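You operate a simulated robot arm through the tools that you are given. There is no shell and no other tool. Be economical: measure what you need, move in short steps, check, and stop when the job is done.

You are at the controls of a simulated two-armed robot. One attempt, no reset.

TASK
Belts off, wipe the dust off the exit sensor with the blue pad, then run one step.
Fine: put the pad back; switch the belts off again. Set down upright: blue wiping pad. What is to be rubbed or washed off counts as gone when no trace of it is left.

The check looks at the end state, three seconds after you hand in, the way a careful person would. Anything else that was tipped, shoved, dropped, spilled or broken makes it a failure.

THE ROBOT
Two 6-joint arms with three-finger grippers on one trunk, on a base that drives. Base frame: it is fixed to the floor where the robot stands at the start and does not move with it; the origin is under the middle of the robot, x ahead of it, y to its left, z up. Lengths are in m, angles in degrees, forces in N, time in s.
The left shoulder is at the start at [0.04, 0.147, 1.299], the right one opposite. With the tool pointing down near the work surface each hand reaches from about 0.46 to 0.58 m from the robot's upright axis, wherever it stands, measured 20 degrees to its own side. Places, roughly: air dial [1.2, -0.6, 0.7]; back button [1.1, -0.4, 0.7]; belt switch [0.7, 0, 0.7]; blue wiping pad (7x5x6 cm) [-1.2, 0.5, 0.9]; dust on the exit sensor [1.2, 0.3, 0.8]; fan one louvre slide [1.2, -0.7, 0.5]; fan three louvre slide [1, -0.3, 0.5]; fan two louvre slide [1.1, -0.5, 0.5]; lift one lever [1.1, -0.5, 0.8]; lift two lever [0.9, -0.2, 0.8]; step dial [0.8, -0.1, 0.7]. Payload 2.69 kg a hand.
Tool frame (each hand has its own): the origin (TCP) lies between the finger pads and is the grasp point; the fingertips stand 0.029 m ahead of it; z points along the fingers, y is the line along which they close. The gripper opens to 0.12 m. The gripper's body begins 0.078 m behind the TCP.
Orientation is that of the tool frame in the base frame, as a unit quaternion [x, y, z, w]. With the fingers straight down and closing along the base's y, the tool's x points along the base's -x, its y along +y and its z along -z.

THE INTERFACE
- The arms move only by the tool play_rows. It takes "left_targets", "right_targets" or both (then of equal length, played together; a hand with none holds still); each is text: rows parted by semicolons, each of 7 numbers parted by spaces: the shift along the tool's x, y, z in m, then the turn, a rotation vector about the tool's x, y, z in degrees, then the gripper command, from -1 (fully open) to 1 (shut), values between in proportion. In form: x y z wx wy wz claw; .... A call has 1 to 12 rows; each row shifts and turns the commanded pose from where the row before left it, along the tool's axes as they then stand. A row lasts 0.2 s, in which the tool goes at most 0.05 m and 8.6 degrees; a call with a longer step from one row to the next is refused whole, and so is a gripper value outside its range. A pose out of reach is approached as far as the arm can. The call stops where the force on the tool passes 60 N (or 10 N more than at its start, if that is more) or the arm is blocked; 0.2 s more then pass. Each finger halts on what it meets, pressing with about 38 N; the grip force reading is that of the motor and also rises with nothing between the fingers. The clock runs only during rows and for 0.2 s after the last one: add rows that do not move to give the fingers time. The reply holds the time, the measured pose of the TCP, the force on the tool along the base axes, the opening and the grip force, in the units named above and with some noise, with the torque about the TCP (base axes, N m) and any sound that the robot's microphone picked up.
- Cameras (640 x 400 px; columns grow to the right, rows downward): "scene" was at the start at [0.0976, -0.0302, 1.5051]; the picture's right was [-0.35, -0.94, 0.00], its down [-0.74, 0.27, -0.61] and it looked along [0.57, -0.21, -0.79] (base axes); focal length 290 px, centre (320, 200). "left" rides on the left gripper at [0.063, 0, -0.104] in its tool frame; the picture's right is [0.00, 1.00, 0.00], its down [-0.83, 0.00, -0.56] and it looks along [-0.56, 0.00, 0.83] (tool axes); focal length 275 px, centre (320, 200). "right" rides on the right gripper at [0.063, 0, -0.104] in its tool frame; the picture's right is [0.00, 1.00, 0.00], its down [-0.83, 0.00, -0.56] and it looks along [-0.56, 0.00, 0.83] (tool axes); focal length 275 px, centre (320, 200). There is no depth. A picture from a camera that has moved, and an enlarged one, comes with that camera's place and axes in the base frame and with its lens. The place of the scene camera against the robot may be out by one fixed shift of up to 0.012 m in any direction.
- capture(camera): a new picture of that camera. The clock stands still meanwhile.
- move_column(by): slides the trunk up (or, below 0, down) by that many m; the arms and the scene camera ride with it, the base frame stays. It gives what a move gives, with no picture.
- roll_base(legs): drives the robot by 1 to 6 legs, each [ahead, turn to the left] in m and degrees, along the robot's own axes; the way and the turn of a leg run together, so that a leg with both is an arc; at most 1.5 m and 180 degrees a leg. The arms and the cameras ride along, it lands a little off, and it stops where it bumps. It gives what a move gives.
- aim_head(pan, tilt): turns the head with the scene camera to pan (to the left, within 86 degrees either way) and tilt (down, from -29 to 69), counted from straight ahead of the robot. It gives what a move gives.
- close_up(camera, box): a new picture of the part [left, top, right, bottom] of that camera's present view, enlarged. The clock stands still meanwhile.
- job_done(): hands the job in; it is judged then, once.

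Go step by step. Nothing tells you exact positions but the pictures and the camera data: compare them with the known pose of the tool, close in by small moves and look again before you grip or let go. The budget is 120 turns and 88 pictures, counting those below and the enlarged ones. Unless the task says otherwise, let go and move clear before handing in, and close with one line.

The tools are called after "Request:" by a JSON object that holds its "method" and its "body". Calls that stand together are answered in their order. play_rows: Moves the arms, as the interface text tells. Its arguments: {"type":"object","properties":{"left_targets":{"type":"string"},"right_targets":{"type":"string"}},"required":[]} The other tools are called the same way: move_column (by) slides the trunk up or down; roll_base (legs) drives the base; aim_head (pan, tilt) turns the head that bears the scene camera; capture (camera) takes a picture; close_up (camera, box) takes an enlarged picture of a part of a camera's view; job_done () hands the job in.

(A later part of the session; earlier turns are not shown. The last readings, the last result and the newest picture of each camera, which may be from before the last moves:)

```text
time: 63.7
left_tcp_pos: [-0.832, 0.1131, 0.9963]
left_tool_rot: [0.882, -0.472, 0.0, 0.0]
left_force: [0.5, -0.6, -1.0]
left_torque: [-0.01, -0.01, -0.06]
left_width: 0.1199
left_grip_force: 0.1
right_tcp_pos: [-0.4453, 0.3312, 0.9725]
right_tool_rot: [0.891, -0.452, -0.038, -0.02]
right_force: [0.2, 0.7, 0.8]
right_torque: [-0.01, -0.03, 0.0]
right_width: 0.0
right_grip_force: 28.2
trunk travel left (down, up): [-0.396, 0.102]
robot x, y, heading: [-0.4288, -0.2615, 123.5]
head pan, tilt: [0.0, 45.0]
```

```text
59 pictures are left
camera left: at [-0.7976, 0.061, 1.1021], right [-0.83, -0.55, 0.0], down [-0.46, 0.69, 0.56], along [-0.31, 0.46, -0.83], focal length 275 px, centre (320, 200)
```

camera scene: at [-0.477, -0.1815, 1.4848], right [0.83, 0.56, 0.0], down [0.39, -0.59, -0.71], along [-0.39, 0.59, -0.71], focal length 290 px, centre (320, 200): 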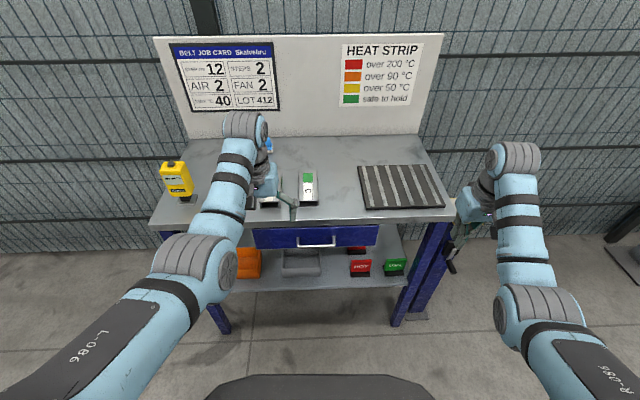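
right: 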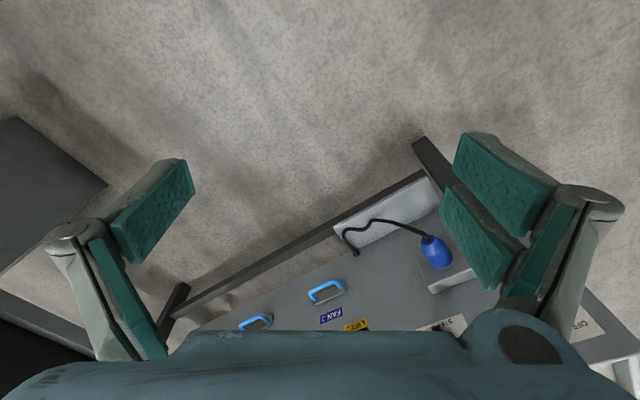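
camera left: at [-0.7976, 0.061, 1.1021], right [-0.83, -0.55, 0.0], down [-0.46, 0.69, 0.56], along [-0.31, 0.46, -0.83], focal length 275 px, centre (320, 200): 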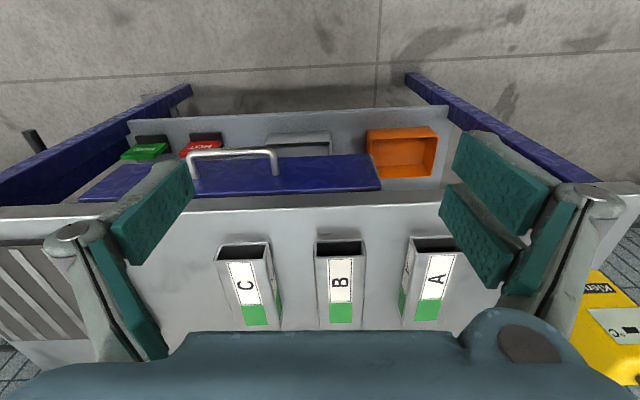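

Bench top is near z 0.80, and the pad is about 1.05 m ahead and 0.21 m to my left. I creep forward 0.3 m and look again, with the left hand raised to clear.

Request:
{"method": "play_rows", "body": {"left_targets": "0 0 -0.03 0 0 0 -1;0 0 -0.03 0 0 0 -1"}}

Request:
{"method": "roll_base", "body": {"legs": [[0.3, 0]]}}

Request:
{"method": "capture", "body": {"camera": "scene"}}

Request:
{"method": "capture", "body": {"camera": "left"}}

```text
time: 64.3
left_tcp_pos: [-0.8362, 0.1234, 1.055]
left_tool_rot: [0.882, -0.472, 0.0, 0.002]
left_force: [0.8, 0.5, 0.3]
left_torque: [-0.01, 0.03, 0.0]
left_width: 0.1196
left_grip_force: 0.0
left hand out of reach, approached as far as the arm can: row 2
right_tcp_pos: [-0.4452, 0.3304, 0.9722]
right_tool_rot: [0.891, -0.451, -0.038, -0.019]
right_force: [-0.1, 0.2, -0.3]
right_torque: [0.02, 0.0, 0.01]
right_width: 0.0
right_grip_force: 28.7
trunk travel left (down, up): [-0.396, 0.102]
robot x, y, heading: [-0.4278, -0.2631, 123.6]
head pan, tilt: [0.0, 45.0]
```

```text
time: 66.4
left_tcp_pos: [-1.0007, 0.3668, 1.0556]
left_tool_rot: [0.882, -0.471, 0.0, 0.002]
left_force: [-0.2, -0.4, -0.3]
left_torque: [0.03, 0.01, -0.01]
left_width: 0.12
left_grip_force: 0.0
right_tcp_pos: [-0.6101, 0.5756, 0.9731]
right_tool_rot: [0.891, -0.451, -0.039, -0.02]
right_force: [0.3, 0.1, -0.3]
right_torque: [0.01, 0.01, 0.02]
right_width: 0.0
right_grip_force: 28.5
trunk travel left (down, up): [-0.396, 0.102]
robot x, y, heading: [-0.5912, -0.0183, 123.8]
head pan, tilt: [0.0, 45.0]
```

```text
58 pictures are left
camera scene: at [-0.6402, 0.0617, 1.485], right [0.83, 0.56, 0.0], down [0.39, -0.59, -0.71], along [-0.39, 0.59, -0.71], focal length 290 px, centre (320, 200)
```

scene: 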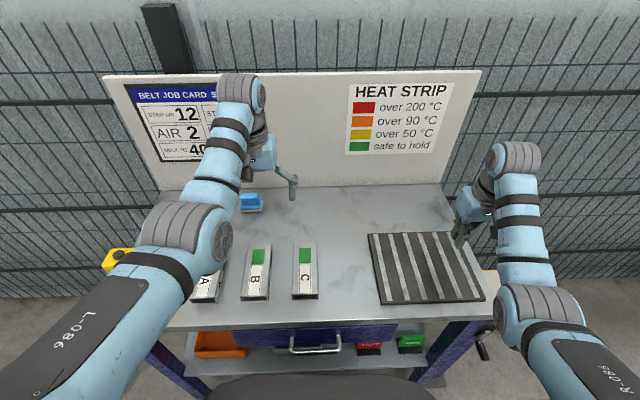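

```text
57 pictures are left
camera left: at [-0.9658, 0.3141, 1.1607], right [-0.83, -0.55, 0.0], down [-0.46, 0.69, 0.56], along [-0.31, 0.46, -0.83], focal length 275 px, centre (320, 200)
```

left: 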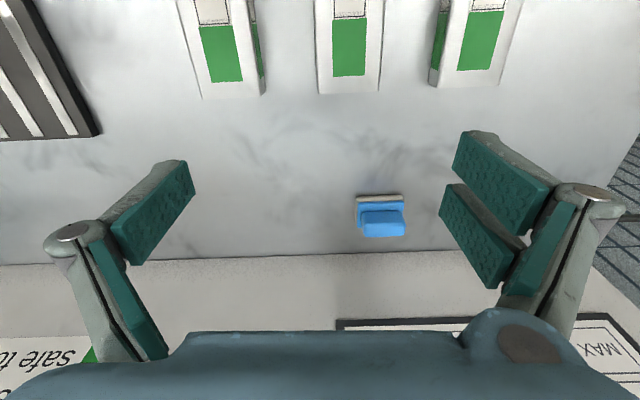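

The pad is at about (-1.18, 0.475), top roughly z 0.86. I take a close look at its shape.

Request:
{"method": "close_up", "body": {"camera": "left", "box": [340, 175, 430, 255]}}

Request:
{"method": "close_up", "body": {"camera": "scene", "box": [220, 170, 290, 230]}}

```text
5.00 times, centred on (385, 215) of left
camera zoom: at [-0.9658, 0.3141, 1.1607], right [-0.83, -0.55, 0.0], down [-0.46, 0.69, 0.56], along [-0.31, 0.46, -0.83], focal length 1376 px, centre (-5, 125)
```

zoom: 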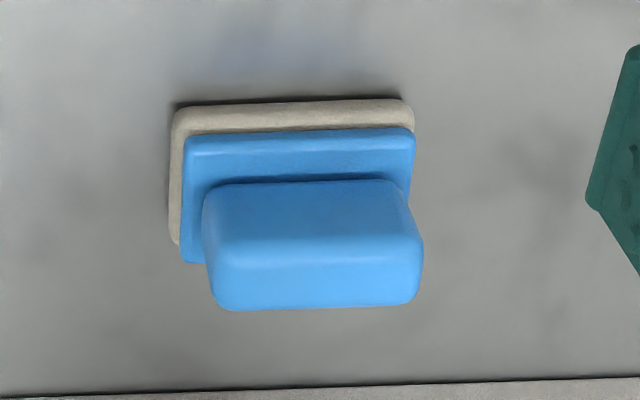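

```text
6.67 times, centred on (255, 200) of scene
camera zoom: at [-0.6402, 0.0617, 1.485], right [0.83, 0.56, 0.0], down [0.39, -0.59, -0.71], along [-0.39, 0.59, -0.71], focal length 1935 px, centre (753, 200)
```

zoom: 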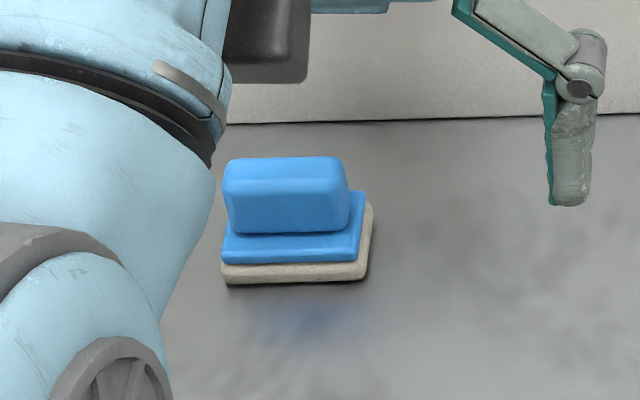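

The handle is about 6 cm long along the bench. I drive in 8 cm more, then pitch the left hand 40° forward and bring it above the pad.

Request:
{"method": "roll_base", "body": {"legs": [[0.08, 0]]}}

Request:
{"method": "play_rows", "body": {"left_targets": "-0.022 0.018 0.02 0 -8 0 -1;-0.019 0.018 0.0229 0 -8 0 -1;-0.0156 0.018 0.0253 0 -8 0 -1;-0.012 0.018 0.0272 0 -8 0 -1;-0.0081 0.018 0.0287 0 -8 0 -1"}}

Request:
{"method": "capture", "body": {"camera": "left"}}

```text
time: 67.4
left_tcp_pos: [-1.0384, 0.4248, 1.062]
left_tool_rot: [0.882, -0.471, -0.005, -0.001]
left_force: [-0.1, -0.3, -0.9]
left_torque: [-0.04, 0.0, -0.02]
left_width: 0.1199
left_grip_force: 0.1
right_tcp_pos: [-0.6502, 0.6327, 0.9784]
right_tool_rot: [0.891, -0.452, -0.044, -0.024]
right_force: [1.4, 0.5, -0.6]
right_torque: [-0.02, 0.07, -0.04]
right_width: 0.0
right_grip_force: 27.8
trunk travel left (down, up): [-0.396, 0.102]
robot x, y, heading: [-0.637, 0.0467, 123.8]
head pan, tilt: [0.0, 45.0]
```

```text
time: 68.6
left_tcp_pos: [-1.1828, 0.4737, 0.956]
left_tool_rot: [0.828, -0.443, -0.303, -0.161]
left_force: [0.3, 0.0, -0.5]
left_torque: [0.01, -0.04, -0.02]
left_width: 0.1198
left_grip_force: 0.1
right_tcp_pos: [-0.6542, 0.6415, 0.9739]
right_tool_rot: [0.891, -0.452, -0.039, -0.021]
right_force: [0.1, -0.2, -0.1]
right_torque: [0.0, -0.02, 0.01]
right_width: 0.0002
right_grip_force: 28.3
trunk travel left (down, up): [-0.396, 0.102]
robot x, y, heading: [-0.6403, 0.0507, 123.8]
head pan, tilt: [0.0, 45.0]
```

```text
54 pictures are left
camera left: at [-1.1187, 0.3776, 0.9952], right [-0.83, -0.55, 0.0], down [-0.15, 0.23, 0.96], along [-0.53, 0.8, -0.28], focal length 275 px, centre (320, 200)
```

left: 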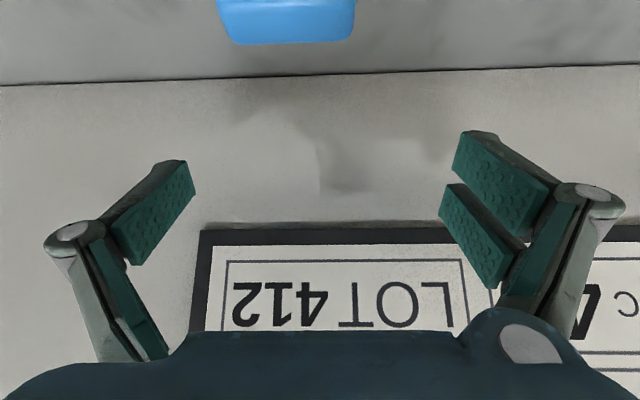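

Handle top triangulates to z 0.905, centre near (-1.150, 0.447). I pull back over it, then look before descending.

Request:
{"method": "play_rows", "body": {"left_targets": "0.0157 -0.0062 -0.0132 0 0 0 -1;0.0157 -0.0062 -0.0132 0 0 0 -1;0.0129 0 0.0153 0 0 0 -1"}}

Request:
{"method": "capture", "body": {"camera": "left"}}

Request:
{"method": "close_up", "body": {"camera": "scene", "box": [200, 160, 360, 260]}}

```text
time: 69.4
left_tcp_pos: [-1.1475, 0.4473, 0.9357]
left_tool_rot: [0.829, -0.443, -0.302, -0.16]
left_force: [0.8, -0.2, 0.3]
left_torque: [0.01, -0.02, 0.04]
left_width: 0.1202
left_grip_force: 0.0
right_tcp_pos: [-0.6554, 0.6422, 0.9744]
right_tool_rot: [0.891, -0.451, -0.039, -0.021]
right_force: [0.2, -0.1, -0.6]
right_torque: [0.01, 0.03, -0.01]
right_width: 0.0
right_grip_force: 29.1
trunk travel left (down, up): [-0.396, 0.102]
robot x, y, heading: [-0.6405, 0.0471, 123.7]
head pan, tilt: [0.0, 45.0]
```

```text
53 pictures are left
camera left: at [-1.0843, 0.3519, 0.9757], right [-0.83, -0.55, 0.0], down [-0.15, 0.23, 0.96], along [-0.53, 0.8, -0.28], focal length 275 px, centre (320, 200)
```

left: 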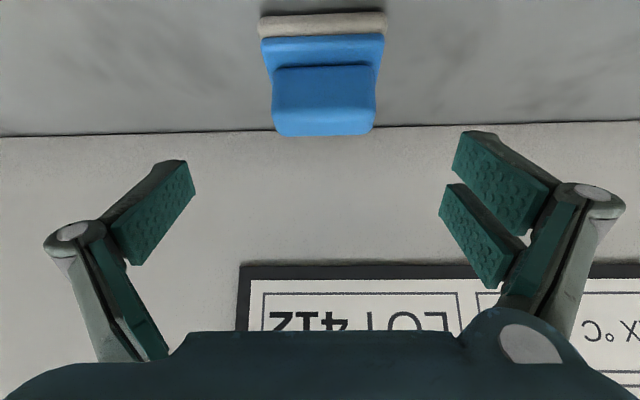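

```text
4.00 times, centred on (280, 210) of scene
camera zoom: at [-0.6867, 0.1305, 1.4847], right [0.83, 0.56, 0.0], down [0.39, -0.59, -0.71], along [-0.39, 0.59, -0.71], focal length 1161 px, centre (480, 160)
```

zoom: 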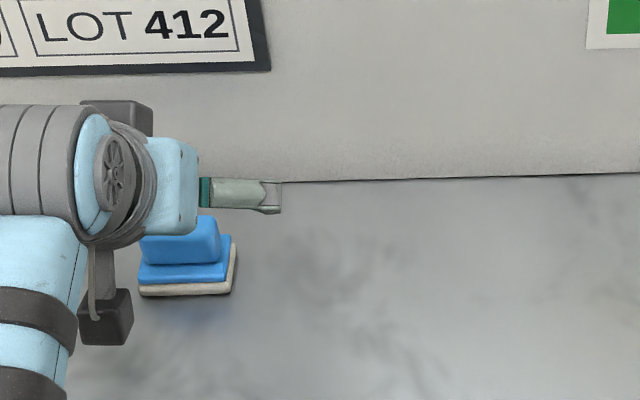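

The handle is centred under the fingers. I descend 4 cm and close gently.

Request:
{"method": "play_rows", "body": {"left_targets": "0.0154 0.001 0.0151 0 0 0 -1;0.0154 0.001 0.0151 0 0 0 -1;0 0 0 0 0 0 -0.4;0 0 0 0 0 0 0;0 0 0 0 0 0 0.5;0 0 0 0 0 0 1;0 0 0 0 0 0 1"}}

Request:
{"method": "capture", "body": {"camera": "left"}}

```text
time: 71.0
left_tcp_pos: [-1.1456, 0.4429, 0.8931]
left_tool_rot: [0.828, -0.443, -0.302, -0.161]
left_force: [1.2, 0.7, 0.5]
left_torque: [-0.02, -0.04, -0.04]
left_width: 0.0607
left_grip_force: 37.6
right_tcp_pos: [-0.6543, 0.6414, 0.9733]
right_tool_rot: [0.891, -0.452, -0.039, -0.021]
right_force: [-0.5, 0.0, 0.0]
right_torque: [-0.01, -0.03, 0.03]
right_width: 0.0
right_grip_force: 28.8
trunk travel left (down, up): [-0.396, 0.102]
robot x, y, heading: [-0.6378, 0.0542, 123.9]
head pan, tilt: [0.0, 45.0]
```

```text
51 pictures are left
camera left: at [-1.0838, 0.3469, 0.9335], right [-0.83, -0.55, 0.0], down [-0.15, 0.24, 0.96], along [-0.53, 0.8, -0.28], focal length 275 px, centre (320, 200)
```

left: 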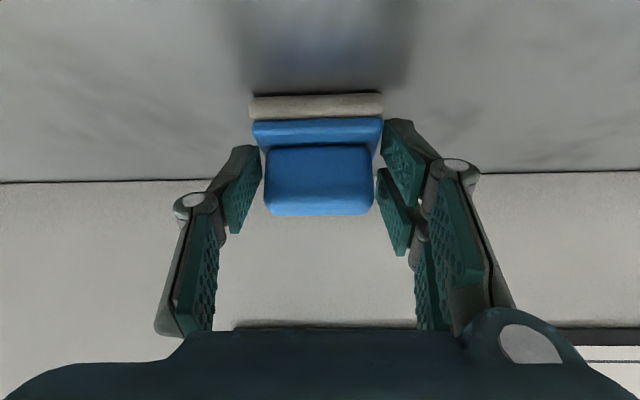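

The pad is gripped (61 mm). I lift it straight up and check it.

Request:
{"method": "play_rows", "body": {"left_targets": "-0.013 0 -0.0153 0 0 0 1;-0.0257 0 -0.0306 0 0 0 1;-0.0257 0 -0.0306 0 0 0 1;-0.0257 0 -0.0306 0 0 0 1;0 0 0 0 0 0 1"}}

Request:
{"method": "capture", "body": {"camera": "left"}}

```text
time: 72.2
left_tcp_pos: [-1.147, 0.4418, 1.0324]
left_tool_rot: [0.829, -0.443, -0.301, -0.161]
left_force: [0.9, 0.0, -0.5]
left_torque: [-0.02, 0.01, -0.02]
left_width: 0.0607
left_grip_force: 37.6
right_tcp_pos: [-0.6556, 0.6412, 0.9731]
right_tool_rot: [0.891, -0.451, -0.04, -0.022]
right_force: [1.2, -0.6, 0.6]
right_torque: [0.0, 0.01, -0.02]
right_width: 0.0
right_grip_force: 28.3
trunk travel left (down, up): [-0.396, 0.102]
robot x, y, heading: [-0.6403, 0.0514, 124.1]
head pan, tilt: [0.0, 45.0]
```

```text
50 pictures are left
camera left: at [-1.084, 0.3471, 1.0727], right [-0.83, -0.55, 0.0], down [-0.15, 0.23, 0.96], along [-0.53, 0.8, -0.28], focal length 275 px, centre (320, 200)
```

left: 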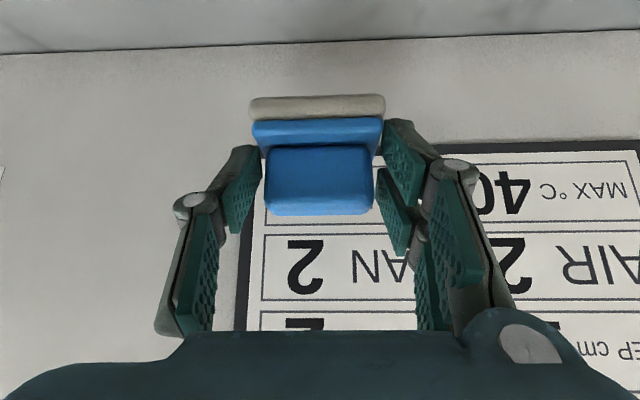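

The pad is held firmly. I back out and drive around to the aisle beside the exit sensor, in two stages.

Request:
{"method": "roll_base", "body": {"legs": [[-0.4, 0], [0, -79], [1.3, 0]]}}

Request:
{"method": "aim_head", "body": {"pan": -40, "tilt": 35}}

Request:
{"method": "capture", "body": {"camera": "scene"}}

```text
time: 84.1
left_tcp_pos: [0.7703, 1.2101, 1.0319]
left_tool_rot: [-0.361, 0.868, 0.132, 0.315]
left_force: [-1.0, -0.5, -0.2]
left_torque: [0.02, 0.01, -0.04]
left_width: 0.0605
left_grip_force: 38.0
right_tcp_pos: [1.0627, 0.7676, 0.9738]
right_tool_rot: [-0.405, 0.913, 0.017, 0.041]
right_force: [-0.2, -0.1, -0.2]
right_torque: [0.02, 0.01, -0.02]
right_width: 0.0
right_grip_force: 28.5
trunk travel left (down, up): [-0.396, 0.102]
robot x, y, heading: [0.4877, 0.6311, 45.4]
head pan, tilt: [0.0, 45.0]
```

```text
time: 85.2
left_tcp_pos: [0.7705, 1.2114, 1.0317]
left_tool_rot: [-0.361, 0.868, 0.132, 0.316]
left_force: [-0.3, -0.3, -0.5]
left_torque: [0.03, 0.0, 0.02]
left_width: 0.0607
left_grip_force: 37.7
right_tcp_pos: [1.0629, 0.7682, 0.9724]
right_tool_rot: [-0.405, 0.913, 0.017, 0.041]
right_force: [0.0, 0.5, 0.7]
right_torque: [-0.04, 0.04, 0.01]
right_width: 0.0
right_grip_force: 28.1
trunk travel left (down, up): [-0.396, 0.102]
robot x, y, heading: [0.4885, 0.6325, 45.5]
head pan, tilt: [-40.0, 35.0]
```

```text
49 pictures are left
camera scene: at [0.5973, 0.6513, 1.4996], right [0.09, -1.0, 0.0], down [-0.57, -0.05, -0.82], along [0.82, 0.08, -0.57], focal length 290 px, centre (320, 200)
```

scene: 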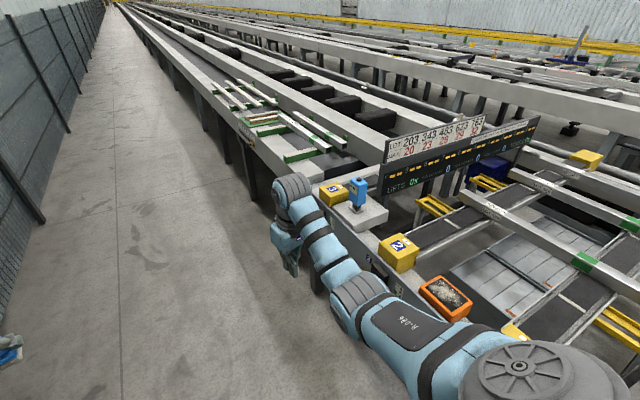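

The orange exit sensor is near (1.15, 0.34, 0.8). I go a bit further and turn to face the machine's side.

Request:
{"method": "roll_base", "body": {"legs": [[0.17, 0], [0, -99]]}}

Request:
{"method": "aim_head", "body": {"pan": 5, "tilt": 50}}

Request:
{"method": "capture", "body": {"camera": "scene"}}

Request:
{"method": "capture", "body": {"camera": "left"}}

```text
time: 90.9
left_tcp_pos: [1.1299, 0.3753, 1.0327]
left_tool_rot: [0.43, 0.835, -0.156, 0.305]
left_force: [-0.1, -0.2, 0.0]
left_torque: [0.06, 0.03, 0.02]
left_width: 0.0601
left_grip_force: 37.4
right_tcp_pos: [0.6417, 0.1641, 0.9732]
right_tool_rot: [0.438, 0.898, -0.02, 0.04]
right_force: [0.9, 0.1, 0.2]
right_torque: [-0.01, -0.02, -0.03]
right_width: 0.0001
right_grip_force: 28.2
trunk travel left (down, up): [-0.396, 0.102]
robot x, y, heading: [0.6067, 0.7549, -54.6]
head pan, tilt: [-40.0, 35.0]
```

```text
time: 92.0
left_tcp_pos: [1.129, 0.3756, 1.0322]
left_tool_rot: [0.432, 0.835, -0.157, 0.303]
left_force: [0.0, 0.2, -0.8]
left_torque: [0.02, -0.01, 0.0]
left_width: 0.0603
left_grip_force: 38.5
right_tcp_pos: [0.6423, 0.1639, 0.9725]
right_tool_rot: [0.437, 0.898, -0.02, 0.04]
right_force: [0.5, -0.7, 0.9]
right_torque: [-0.01, 0.0, 0.02]
right_width: 0.0001
right_grip_force: 28.3
trunk travel left (down, up): [-0.396, 0.102]
robot x, y, heading: [0.6072, 0.7535, -54.3]
head pan, tilt: [5.0, 50.0]
```

```text
48 pictures are left
camera scene: at [0.6768, 0.6742, 1.4779], right [-0.76, -0.65, 0.0], down [-0.5, 0.58, -0.64], along [0.42, -0.49, -0.77], focal length 290 px, centre (320, 200)
```

scene: 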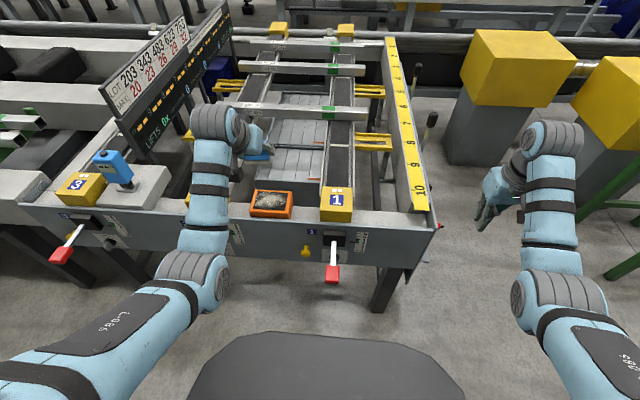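

```text
47 pictures are left
camera left: at [1.0614, 0.4703, 1.0722], right [0.82, 0.58, 0.0], down [0.16, -0.23, 0.96], along [0.56, -0.78, -0.28], focal length 275 px, centre (320, 200)
```

left: 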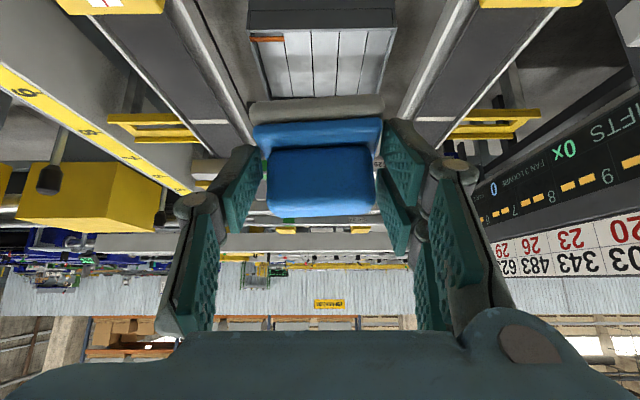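

The sensor is in easy view. I zoom in on it to judge its window and the neighbours.

Request:
{"method": "close_up", "body": {"camera": "scene", "box": [220, 160, 380, 260]}}

```text
4.00 times, centred on (300, 210) of scene
camera zoom: at [0.6768, 0.6742, 1.4779], right [-0.76, -0.65, 0.0], down [-0.5, 0.58, -0.64], along [0.42, -0.49, -0.77], focal length 1161 px, centre (400, 160)
```

zoom: 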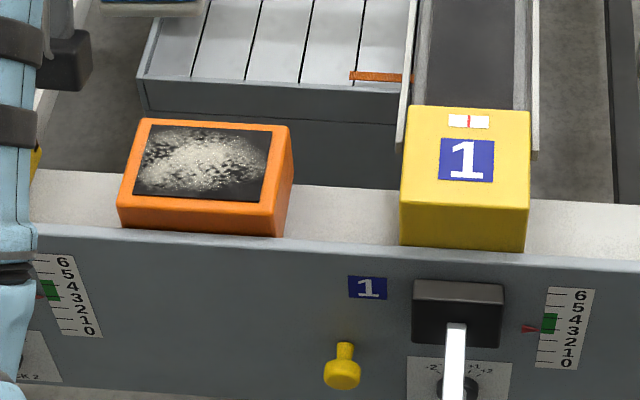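

The sensor top appears flat at about z 0.807, with the window centred near (1.151, 0.347) and about 9×7 cm. I bring the pad over it to z 0.91 and check.

Request:
{"method": "play_rows", "body": {"left_targets": "0.0124 0 0.0288 0 0 0 1;0.0124 0 0.0288 0 0 0 1;0.0124 0 0.0288 0 0 0 1;0.0124 0 0.0288 0 0 0 1"}}

Request:
{"method": "capture", "body": {"camera": "left"}}

Request:
{"method": "close_up", "body": {"camera": "scene", "box": [200, 140, 360, 240]}}

```text
time: 93.0
left_tcp_pos: [1.1512, 0.3466, 0.9111]
left_tool_rot: [0.431, 0.835, -0.156, 0.304]
left_force: [-0.4, -0.8, -1.3]
left_torque: [0.0, 0.0, 0.05]
left_width: 0.0603
left_grip_force: 38.3
right_tcp_pos: [0.6436, 0.1622, 0.973]
right_tool_rot: [0.439, 0.898, -0.019, 0.039]
right_force: [0.9, -1.3, 0.3]
right_torque: [0.02, -0.03, 0.0]
right_width: 0.0
right_grip_force: 28.4
trunk travel left (down, up): [-0.396, 0.102]
robot x, y, heading: [0.6041, 0.7595, -54.6]
head pan, tilt: [5.0, 50.0]
```

```text
45 pictures are left
camera left: at [1.0834, 0.4406, 0.9512], right [0.82, 0.58, 0.0], down [0.16, -0.23, 0.96], along [0.56, -0.78, -0.28], focal length 275 px, centre (320, 200)
```

left: 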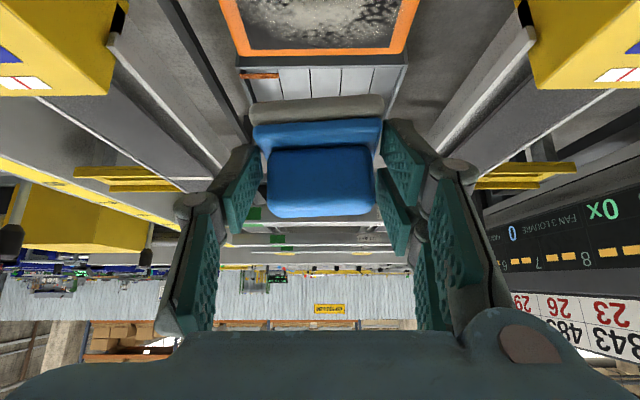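

```text
4.00 times, centred on (280, 190) of scene
camera zoom: at [0.6774, 0.6737, 1.4778], right [-0.76, -0.65, 0.0], down [-0.5, 0.58, -0.64], along [0.42, -0.49, -0.77], focal length 1161 px, centre (480, 240)
```

zoom: 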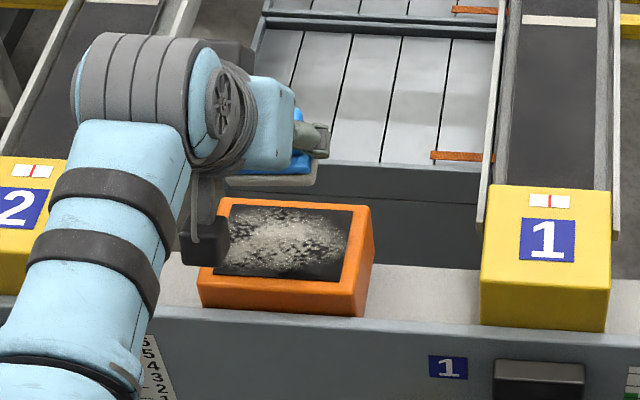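

The sensor may be a wedge sloping toward the aisle, so I zoom in with the wrist camera to measure its tilt.

Request:
{"method": "close_up", "body": {"camera": "left", "box": [200, 0, 440, 150]}}

Request:
{"method": "play_rows", "body": {"left_targets": "0.01 0 -0.045 0 0 0 1;0.01 0 -0.045 0 0 0 1;0.02 0 -0.04 0 0 0 1"}}

Request:
{"method": "close_up", "body": {"camera": "left", "box": [200, 0, 440, 150]}}

```text
2.67 times, centred on (320, 75) of left
camera zoom: at [1.0834, 0.4406, 0.9512], right [0.82, 0.58, 0.0], down [0.16, -0.23, 0.96], along [0.56, -0.78, -0.28], focal length 734 px, centre (320, 533)
```

zoom: 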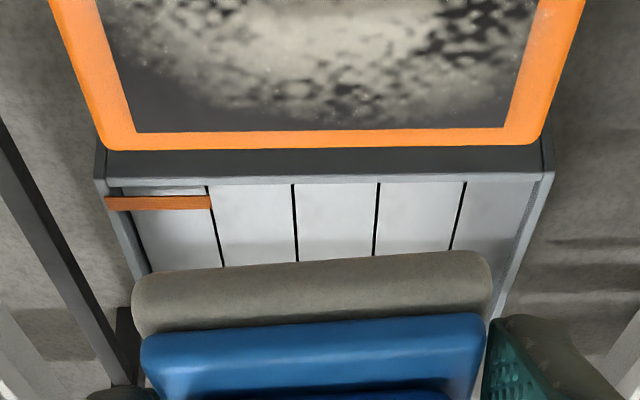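

```text
time: 93.8
left_tcp_pos: [1.0827, 0.4407, 0.9856]
left_tool_rot: [0.431, 0.835, -0.154, 0.304]
left_force: [0.0, 0.4, -0.3]
left_torque: [-0.03, 0.0, 0.01]
left_width: 0.0604
left_grip_force: 37.8
right_tcp_pos: [0.6418, 0.1637, 0.9747]
right_tool_rot: [0.438, 0.898, -0.019, 0.04]
right_force: [0.7, 1.1, -0.7]
right_torque: [-0.01, -0.04, 0.04]
right_width: 0.0
right_grip_force: 28.4
trunk travel left (down, up): [-0.396, 0.102]
robot x, y, heading: [0.6073, 0.7499, -54.5]
head pan, tilt: [5.0, 50.0]
```

```text
2.67 times, centred on (320, 75) of left
camera zoom: at [1.0155, 0.5357, 1.0251], right [0.82, 0.58, 0.01], down [0.16, -0.23, 0.96], along [0.56, -0.78, -0.28], focal length 734 px, centre (320, 533)
```

zoom: 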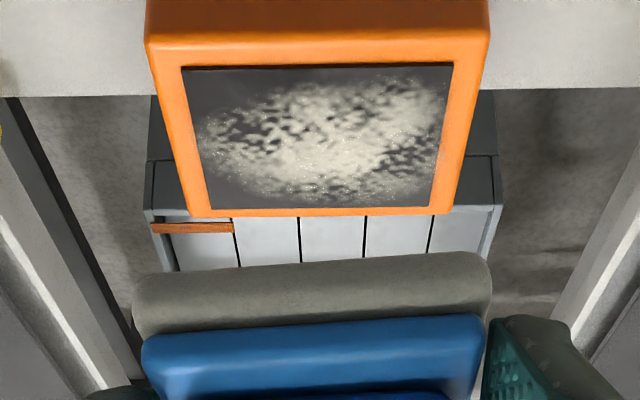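

The window measures about 10.5×6.6 cm, centred near (1.163, 0.329), z≈0.777, tilted about 8° toward the aisle. I tilt the pad to match and hover just above it.

Request:
{"method": "play_rows", "body": {"left_targets": "0 0 0 0 -8 0 1;0.0011 0 0.0363 0 0 0 1;0.0011 0 0.0363 0 0 0 1;0.0011 0 0.0363 0 0 0 1;0.0011 0 0.0363 0 0 0 1;0.0011 0 0.0363 0 0 0 1"}}

Request:
{"method": "close_up", "body": {"camera": "scene", "box": [200, 140, 360, 240]}}

Request:
{"method": "capture", "body": {"camera": "left"}}

```text
time: 95.2
left_tcp_pos: [1.1591, 0.332, 0.8593]
left_tool_rot: [0.42, 0.812, -0.186, 0.361]
left_force: [0.6, 0.2, -1.1]
left_torque: [-0.01, 0.0, 0.0]
left_width: 0.0601
left_grip_force: 37.6
right_tcp_pos: [0.6425, 0.1617, 0.9728]
right_tool_rot: [0.438, 0.898, -0.019, 0.038]
right_force: [-0.5, 0.3, 0.3]
right_torque: [0.04, 0.02, -0.02]
right_width: 0.0
right_grip_force: 28.3
trunk travel left (down, up): [-0.396, 0.102]
robot x, y, heading: [0.6067, 0.757, -54.6]
head pan, tilt: [5.0, 50.0]
```

```text
4.00 times, centred on (280, 190) of scene
camera zoom: at [0.6778, 0.6726, 1.4777], right [-0.76, -0.65, 0.0], down [-0.5, 0.58, -0.64], along [0.42, -0.49, -0.77], focal length 1161 px, centre (480, 240)
```

zoom: 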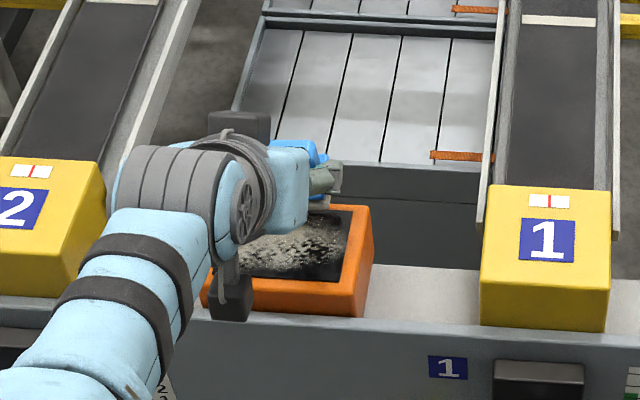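

```text
40 pictures are left
camera left: at [1.0892, 0.4296, 0.8833], right [0.82, 0.58, 0.01], down [0.08, -0.12, 0.99], along [0.57, -0.81, -0.14], focal length 275 px, centre (320, 200)
```

left: 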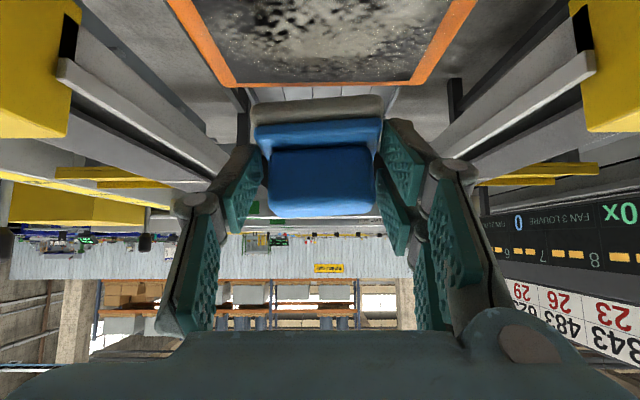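

The pad is lined up over the window. I lower it in small steps, watching the force for contact.

Request:
{"method": "play_rows", "body": {"left_targets": "0.0089 0 0.008 0 0 0 1;0.0059 0 0.0054 0 0 0 1"}}

Request:
{"method": "play_rows", "body": {"left_targets": "0.003 0 0.0027 0 0 0 1"}}

Request:
{"method": "play_rows", "body": {"left_targets": "0.003 0 0.0027 0 0 0 1"}}

```text
time: 95.8
left_tcp_pos: [1.158, 0.3367, 0.842]
left_tool_rot: [0.419, 0.812, -0.186, 0.362]
left_force: [0.6, 0.2, -2.4]
left_torque: [0.01, 0.03, 0.01]
left_width: 0.0598
left_grip_force: 37.9
left hand out of reach, approached as far as the arm can: row 2
right_tcp_pos: [0.643, 0.1633, 0.9723]
right_tool_rot: [0.439, 0.898, -0.019, 0.039]
right_force: [0.0, -0.1, -0.2]
right_torque: [0.0, -0.03, 0.02]
right_width: 0.0
right_grip_force: 28.2
trunk travel left (down, up): [-0.396, 0.102]
robot x, y, heading: [0.6072, 0.7559, -54.4]
head pan, tilt: [5.0, 50.0]
```

```text
time: 96.2
left_tcp_pos: [1.1567, 0.3362, 0.8419]
left_tool_rot: [0.419, 0.811, -0.187, 0.364]
left_force: [3.0, -0.2, 8.6]
left_torque: [0.13, -0.28, -0.02]
left_width: 0.0599
left_grip_force: 38.2
right_tcp_pos: [0.642, 0.1641, 0.9737]
right_tool_rot: [0.438, 0.898, -0.02, 0.04]
right_force: [0.4, -0.4, 0.0]
right_torque: [-0.02, 0.01, 0.0]
right_width: 0.0002
right_grip_force: 28.6
trunk travel left (down, up): [-0.396, 0.102]
robot x, y, heading: [0.6091, 0.7554, -54.4]
head pan, tilt: [5.0, 50.0]
```

```text
time: 96.6
left_tcp_pos: [1.1545, 0.3372, 0.8407]
left_tool_rot: [0.419, 0.809, -0.187, 0.367]
left_force: [6.1, -4.1, 21.5]
left_torque: [0.21, -0.79, -0.21]
left_width: 0.0598
left_grip_force: 38.4
right_tcp_pos: [0.6415, 0.1636, 0.9738]
right_tool_rot: [0.438, 0.898, -0.02, 0.04]
right_force: [-0.1, 0.5, -0.9]
right_torque: [-0.01, 0.01, 0.0]
right_width: 0.0
right_grip_force: 28.9
trunk travel left (down, up): [-0.396, 0.102]
robot x, y, heading: [0.6066, 0.7525, -54.3]
head pan, tilt: [5.0, 50.0]
```

Contact is at TCP z≈0.842, but the arm is near its reach limit. I lift, pull back, and drive 6 cm closer.

Request:
{"method": "play_rows", "body": {"left_targets": "-0.0149 0 -0.0134 0 0 0 1;-0.0149 0 -0.0134 0 0 0 1;0.02 0 -0.0223 0 0 0 1;0.02 0 -0.0223 0 0 0 1"}}

Request:
{"method": "roll_base", "body": {"legs": [[0.06, 0]]}}

Request:
{"method": "close_up", "body": {"camera": "left", "box": [200, 0, 440, 150]}}

```text
time: 97.6
left_tcp_pos: [1.1212, 0.3857, 0.8751]
left_tool_rot: [0.419, 0.812, -0.186, 0.362]
left_force: [-0.1, 1.1, -2.1]
left_torque: [-0.01, 0.01, 0.03]
left_width: 0.0597
left_grip_force: 37.7
right_tcp_pos: [0.642, 0.1643, 0.9728]
right_tool_rot: [0.438, 0.898, -0.021, 0.04]
right_force: [0.2, 1.4, 1.5]
right_torque: [-0.03, 0.0, 0.01]
right_width: 0.0
right_grip_force: 28.7
trunk travel left (down, up): [-0.396, 0.102]
robot x, y, heading: [0.6061, 0.7534, -54.5]
head pan, tilt: [5.0, 50.0]
```

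```text
time: 98.6
left_tcp_pos: [1.1513, 0.3434, 0.8821]
left_tool_rot: [0.418, 0.809, -0.189, 0.367]
left_force: [-0.6, -0.2, -0.8]
left_torque: [-0.02, -0.04, -0.02]
left_width: 0.0598
left_grip_force: 37.7
right_tcp_pos: [0.6708, 0.1237, 0.9794]
right_tool_rot: [0.438, 0.898, -0.023, 0.045]
right_force: [-0.9, 0.4, 0.8]
right_torque: [-0.03, -0.05, 0.02]
right_width: 0.0
right_grip_force: 28.5
trunk travel left (down, up): [-0.396, 0.102]
robot x, y, heading: [0.6434, 0.7064, -54.7]
head pan, tilt: [5.0, 50.0]
```

```text
2.67 times, centred on (320, 75) of left
camera zoom: at [1.0815, 0.442, 0.9041], right [0.82, 0.58, 0.01], down [0.07, -0.11, 0.99], along [0.57, -0.81, -0.13], focal length 734 px, centre (320, 533)
```

zoom: 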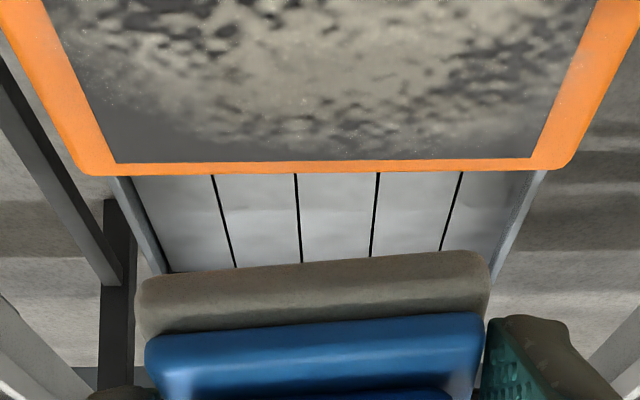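

I'm centred laterally. Now I press lightly onto the window and make the first lateral strokes.

Request:
{"method": "play_rows", "body": {"left_targets": "0.0087 0 0.0132 0 0 0 1;0.0087 0 0.0132 0 0 0 1;0.0087 0 0.0132 0 0 0 1"}}

Request:
{"method": "play_rows", "body": {"left_targets": "0 0.008 0 0 0 0 1;0 0.008 0 0 0 0 1;0 0.006 0 0 0 0 1;0 -0.011 0 0 0 0 1;0 -0.011 0 0 0 0 1;0 -0.011 0 0 0 0 1;0 -0.011 0 0 0 0 1;0 0.011 0 0 0 0 1;0 0.011 0 0 0 0 1"}}

```text
time: 99.4
left_tcp_pos: [1.1626, 0.3276, 0.8415]
left_tool_rot: [0.417, 0.807, -0.188, 0.373]
left_force: [1.6, 4.1, 43.9]
left_torque: [1.02, -1.14, 0.05]
left_width: 0.0603
left_grip_force: 38.3
right_tcp_pos: [0.6728, 0.1195, 0.9764]
right_tool_rot: [0.438, 0.898, -0.021, 0.044]
right_force: [0.4, 0.1, 0.3]
right_torque: [0.04, -0.01, -0.01]
right_width: 0.0
right_grip_force: 28.6
trunk travel left (down, up): [-0.396, 0.102]
robot x, y, heading: [0.6427, 0.7052, -54.4]
head pan, tilt: [5.0, 50.0]
```

```text
time: 101.4
left_tcp_pos: [1.1602, 0.3292, 0.8328]
left_tool_rot: [0.417, 0.811, -0.188, 0.365]
left_force: [-5.9, -5.3, 26.3]
left_torque: [-0.75, 0.95, 0.0]
left_width: 0.0609
left_grip_force: 37.8
right_tcp_pos: [0.6746, 0.1143, 0.9737]
right_tool_rot: [0.437, 0.898, -0.02, 0.043]
right_force: [-0.2, 0.0, -0.3]
right_torque: [-0.03, 0.03, -0.01]
right_width: 0.0
right_grip_force: 28.1
trunk travel left (down, up): [-0.396, 0.102]
robot x, y, heading: [0.6423, 0.7038, -54.5]
head pan, tilt: [5.0, 50.0]
```

Pressing at 26–44 N. I lift and look at what came off.

Request:
{"method": "play_rows", "body": {"left_targets": "-0.0129 0 -0.0153 0 0 0 1;-0.0257 0 -0.0306 0 0 0 1;0.0257 0 -0.0300 0 0 0 1;0.0257 0 -0.0300 0 0 0 1;0.0257 0 -0.03 0 0 0 1"}}

Request:
{"method": "close_up", "body": {"camera": "left", "box": [200, 0, 440, 150]}}

```text
time: 102.6
left_tcp_pos: [1.0893, 0.4322, 0.8917]
left_tool_rot: [0.419, 0.811, -0.186, 0.363]
left_force: [-1.3, 0.6, -0.7]
left_torque: [0.01, 0.0, -0.02]
left_width: 0.0607
left_grip_force: 37.8
right_tcp_pos: [0.6761, 0.1165, 0.9746]
right_tool_rot: [0.438, 0.898, -0.021, 0.04]
right_force: [-0.1, -0.3, 0.4]
right_torque: [0.02, 0.02, -0.03]
right_width: 0.0
right_grip_force: 28.9
trunk travel left (down, up): [-0.396, 0.102]
robot x, y, heading: [0.6406, 0.7078, -54.6]
head pan, tilt: [5.0, 50.0]
```

```text
2.67 times, centred on (320, 75) of left
camera zoom: at [1.0187, 0.5293, 0.9146], right [0.82, 0.58, 0.01], down [0.08, -0.12, 0.99], along [0.57, -0.81, -0.14], focal length 734 px, centre (320, 533)
```

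zoom: 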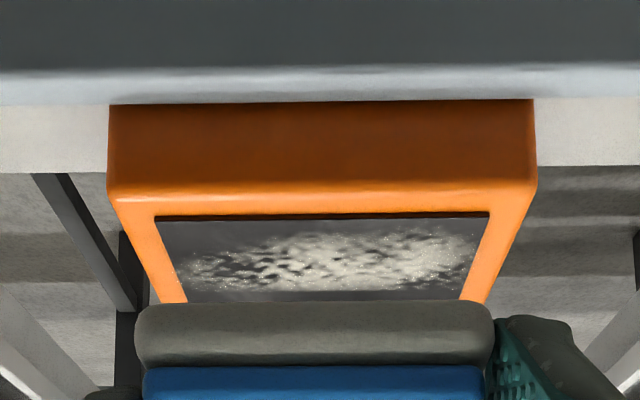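

Request:
{"method": "play_rows", "body": {"left_targets": "-0.03 0 -0.027 0 0 0 1;-0.03 0 -0.027 0 0 0 1;-0.02 0 -0.018 0 8 0 1"}}

Request:
{"method": "close_up", "body": {"camera": "left", "box": [200, 0, 440, 150]}}

```text
time: 103.4
left_tcp_pos: [1.089, 0.4296, 0.9984]
left_tool_rot: [0.431, 0.835, -0.156, 0.304]
left_force: [-0.3, -0.9, -0.6]
left_torque: [0.04, 0.03, -0.02]
left_width: 0.0608
left_grip_force: 38.6
right_tcp_pos: [0.6771, 0.1137, 0.9734]
right_tool_rot: [0.438, 0.898, -0.021, 0.04]
right_force: [-0.4, -0.3, 0.1]
right_torque: [0.02, 0.02, 0.01]
right_width: 0.0
right_grip_force: 28.3
trunk travel left (down, up): [-0.396, 0.102]
robot x, y, heading: [0.6417, 0.7082, -54.5]
head pan, tilt: [5.0, 50.0]
```

```text
2.67 times, centred on (320, 75) of left
camera zoom: at [1.0219, 0.5243, 1.0393], right [0.82, 0.58, 0.0], down [0.16, -0.23, 0.96], along [0.56, -0.78, -0.28], focal length 734 px, centre (320, 533)
```

zoom: 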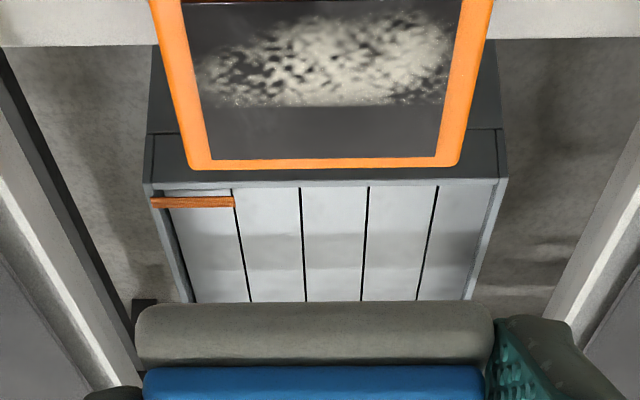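

The rear third is clean across the full width, so contact is good but the pad was ~2 cm too far forward (the window is actually at z≈0.80). I set the next band 2 cm toward the aisle and press again.

Request:
{"method": "play_rows", "body": {"left_targets": "0 0 0 0 -5 0 1;0.0042 0 0.0411 0 0 0 1;0.0042 0 0.0411 0 0 0 1;0.0042 0 0.0411 0 0 0 1;0.0042 0 0.0411 0 0 0 1;0.008 0 0.008 0 0 0 1;0.006 0 0.006 0 0 0 1;0.004 0 0.004 0 0 0 1"}}

```text
time: 105.2
left_tcp_pos: [1.1504, 0.3447, 0.8453]
left_tool_rot: [0.424, 0.821, -0.176, 0.341]
left_force: [-0.5, -0.4, -0.6]
left_torque: [0.02, -0.02, -0.06]
left_width: 0.0607
left_grip_force: 38.0
right_tcp_pos: [0.6767, 0.114, 0.973]
right_tool_rot: [0.439, 0.898, -0.021, 0.04]
right_force: [-0.3, 0.6, -0.1]
right_torque: [0.0, 0.02, 0.01]
right_width: 0.0
right_grip_force: 28.7
trunk travel left (down, up): [-0.396, 0.102]
robot x, y, heading: [0.6413, 0.7035, -54.5]
head pan, tilt: [5.0, 50.0]
```

Request:
{"method": "play_rows", "body": {"left_targets": "0.003 0 0.003 0 0 0 1;0.002 0 0.002 0 0 0 1"}}

Request:
{"method": "play_rows", "body": {"left_targets": "0.003 0 0.003 0 0 0 1"}}

```text
time: 105.8
left_tcp_pos: [1.1505, 0.345, 0.8387]
left_tool_rot: [0.423, 0.821, -0.175, 0.342]
left_force: [0.3, -0.1, -0.4]
left_torque: [0.0, 0.0, 0.02]
left_width: 0.0611
left_grip_force: 38.3
right_tcp_pos: [0.677, 0.1146, 0.9736]
right_tool_rot: [0.438, 0.898, -0.02, 0.039]
right_force: [-0.3, 0.7, 0.5]
right_torque: [0.01, 0.03, -0.01]
right_width: 0.0
right_grip_force: 28.1
trunk travel left (down, up): [-0.396, 0.102]
robot x, y, heading: [0.6399, 0.7047, -54.3]
head pan, tilt: [5.0, 50.0]
```

```text
time: 106.2
left_tcp_pos: [1.1506, 0.3462, 0.8351]
left_tool_rot: [0.423, 0.821, -0.175, 0.341]
left_force: [0.0, -0.3, -1.1]
left_torque: [0.0, 0.01, 0.01]
left_width: 0.0608
left_grip_force: 37.8
right_tcp_pos: [0.6775, 0.1157, 0.9729]
right_tool_rot: [0.438, 0.898, -0.022, 0.04]
right_force: [0.4, 0.1, -0.1]
right_torque: [0.03, -0.02, 0.0]
right_width: 0.0001
right_grip_force: 28.2
trunk travel left (down, up): [-0.396, 0.102]
robot x, y, heading: [0.6437, 0.7051, -54.4]
head pan, tilt: [5.0, 50.0]
```

Request:
{"method": "play_rows", "body": {"left_targets": "0.003 0 0.003 0 0 0 1"}}

Request:
{"method": "play_rows", "body": {"left_targets": "0.003 0 0.003 0 0 0 1"}}

```text
time: 106.6
left_tcp_pos: [1.1508, 0.3461, 0.8325]
left_tool_rot: [0.423, 0.82, -0.177, 0.343]
left_force: [1.8, 0.0, 10.6]
left_torque: [-0.2, 0.29, 0.02]
left_width: 0.061
left_grip_force: 37.6
right_tcp_pos: [0.6746, 0.1158, 0.9743]
right_tool_rot: [0.438, 0.898, -0.021, 0.04]
right_force: [-0.2, 0.1, 1.2]
right_torque: [0.01, 0.0, 0.0]
right_width: 0.0
right_grip_force: 28.1
trunk travel left (down, up): [-0.396, 0.102]
robot x, y, heading: [0.6417, 0.7078, -54.5]
head pan, tilt: [5.0, 50.0]
```

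```text
time: 107.0
left_tcp_pos: [1.1506, 0.3456, 0.8329]
left_tool_rot: [0.422, 0.818, -0.178, 0.347]
left_force: [3.5, -0.9, 31.4]
left_torque: [-0.66, 0.7, 0.1]
left_width: 0.0608
left_grip_force: 37.8
right_tcp_pos: [0.6741, 0.117, 0.9759]
right_tool_rot: [0.438, 0.898, -0.021, 0.041]
right_force: [0.2, -0.3, 0.4]
right_torque: [0.01, 0.04, 0.02]
right_width: 0.0
right_grip_force: 28.8
trunk travel left (down, up): [-0.396, 0.102]
robot x, y, heading: [0.6416, 0.7036, -54.6]
head pan, tilt: [5.0, 50.0]
```

Contact at 31 N. I stroke laterally, step back toward the aisle, and stroke again.

Request:
{"method": "play_rows", "body": {"left_targets": "0 0.008 0 0 0 0 1;0 0.008 0 0 0 0 1;0 0.007 0 0 0 0 1;0 -0.0115 0 0 0 0 1;0 -0.0115 0 0 0 0 1;0 -0.0115 0 0 0 0 1;0 -0.0115 0 0 0 0 1;0 0.0115 0 0 0 0 1;0 0.0115 0 0 0 0 1"}}

Request:
{"method": "play_rows", "body": {"left_targets": "0.0069 0 -0.0058 0 0 0 1;0.0069 0 -0.0058 0 0 0 1;0 0.008 0 0 0 0 1;0 0.008 0 0 0 0 1;0 0.007 0 0 0 0 1;0 -0.0115 0 0 0 0 1;0 -0.0115 0 0 0 0 1;0 -0.0115 0 0 0 0 1;0 -0.0115 0 0 0 0 1;0 0.0115 0 0 0 0 1;0 0.0115 0 0 0 0 1"}}

Request:
{"method": "play_rows", "body": {"left_targets": "-0.013 0 -0.0153 0 0 0 1;-0.0257 0 -0.0306 0 0 0 1;-0.0257 0 -0.0306 0 0 0 1;-0.0257 0 -0.0306 0 0 0 1;0.028 0 -0.028 0 0 0 1;0.028 0 -0.028 0 0 0 1;0 0 0 0 5 0 1"}}

Request:
{"method": "close_up", "body": {"camera": "left", "box": [200, 0, 440, 150]}}

```text
time: 109.0
left_tcp_pos: [1.1475, 0.3474, 0.832]
left_tool_rot: [0.421, 0.819, -0.178, 0.346]
left_force: [-8.3, -7.4, 37.8]
left_torque: [-1.06, 1.39, 0.05]
left_width: 0.0612
left_grip_force: 38.0
right_tcp_pos: [0.6739, 0.1164, 0.9735]
right_tool_rot: [0.438, 0.898, -0.021, 0.045]
right_force: [0.5, 0.6, -0.1]
right_torque: [-0.02, 0.05, 0.01]
right_width: 0.0
right_grip_force: 28.4
trunk travel left (down, up): [-0.396, 0.102]
robot x, y, heading: [0.642, 0.7057, -54.7]
head pan, tilt: [5.0, 50.0]
```

```text
time: 111.4
left_tcp_pos: [1.1365, 0.361, 0.831]
left_tool_rot: [0.421, 0.819, -0.178, 0.347]
left_force: [-9.6, -8.3, 44.4]
left_torque: [-1.18, 1.61, 0.03]
left_width: 0.0612
left_grip_force: 37.8
right_tcp_pos: [0.6734, 0.1172, 0.9737]
right_tool_rot: [0.437, 0.898, -0.02, 0.045]
right_force: [-0.1, 0.7, 0.3]
right_torque: [-0.03, 0.0, 0.01]
right_width: 0.0
right_grip_force: 28.6
trunk travel left (down, up): [-0.396, 0.102]
robot x, y, heading: [0.6448, 0.7075, -54.3]
head pan, tilt: [5.0, 50.0]
```

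```text
time: 113.0
left_tcp_pos: [1.087, 0.4343, 0.963]
left_tool_rot: [0.43, 0.835, -0.156, 0.305]
left_force: [-0.4, -0.5, -0.4]
left_torque: [0.04, -0.04, -0.01]
left_width: 0.0609
left_grip_force: 37.8
right_tcp_pos: [0.6784, 0.1142, 0.9721]
right_tool_rot: [0.438, 0.898, -0.02, 0.04]
right_force: [0.2, -0.6, -0.3]
right_torque: [0.03, 0.03, -0.04]
right_width: 0.0
right_grip_force: 28.9
trunk travel left (down, up): [-0.396, 0.102]
robot x, y, heading: [0.6414, 0.7088, -54.3]
head pan, tilt: [5.0, 50.0]
```

```text
2.67 times, centred on (320, 75) of left
camera zoom: at [1.0199, 0.5283, 1.0036], right [0.82, 0.58, 0.0], down [0.16, -0.23, 0.96], along [0.56, -0.78, -0.28], focal length 734 px, centre (320, 533)
```

zoom: 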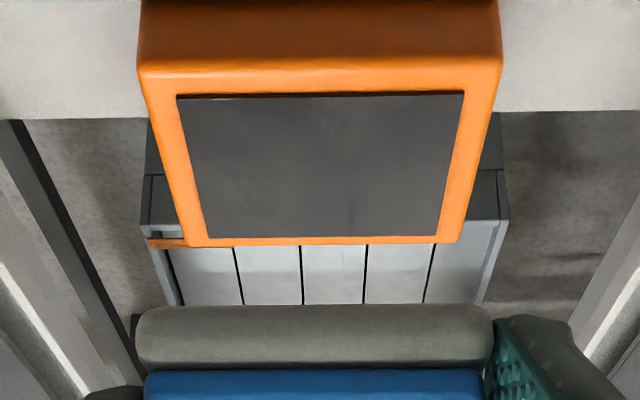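

The window looks clean. I check for faint traces with a tighter zoom.

Request:
{"method": "close_up", "body": {"camera": "left", "box": [255, 25, 385, 100]}}

```text
4.92 times, centred on (320, 62) of left
camera zoom: at [1.0199, 0.5283, 1.0036], right [0.82, 0.58, 0.0], down [0.16, -0.23, 0.96], along [0.56, -0.78, -0.28], focal length 1355 px, centre (320, 877)
```

zoom: 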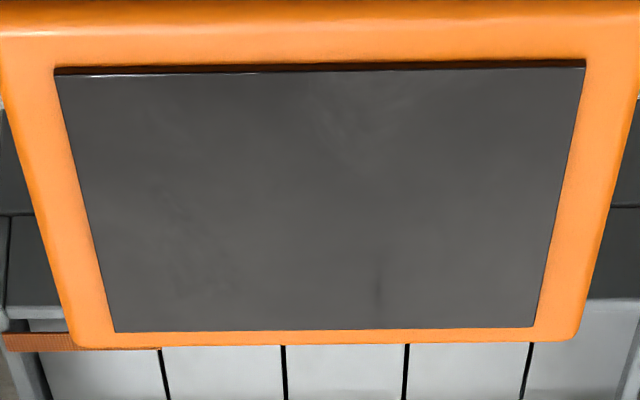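

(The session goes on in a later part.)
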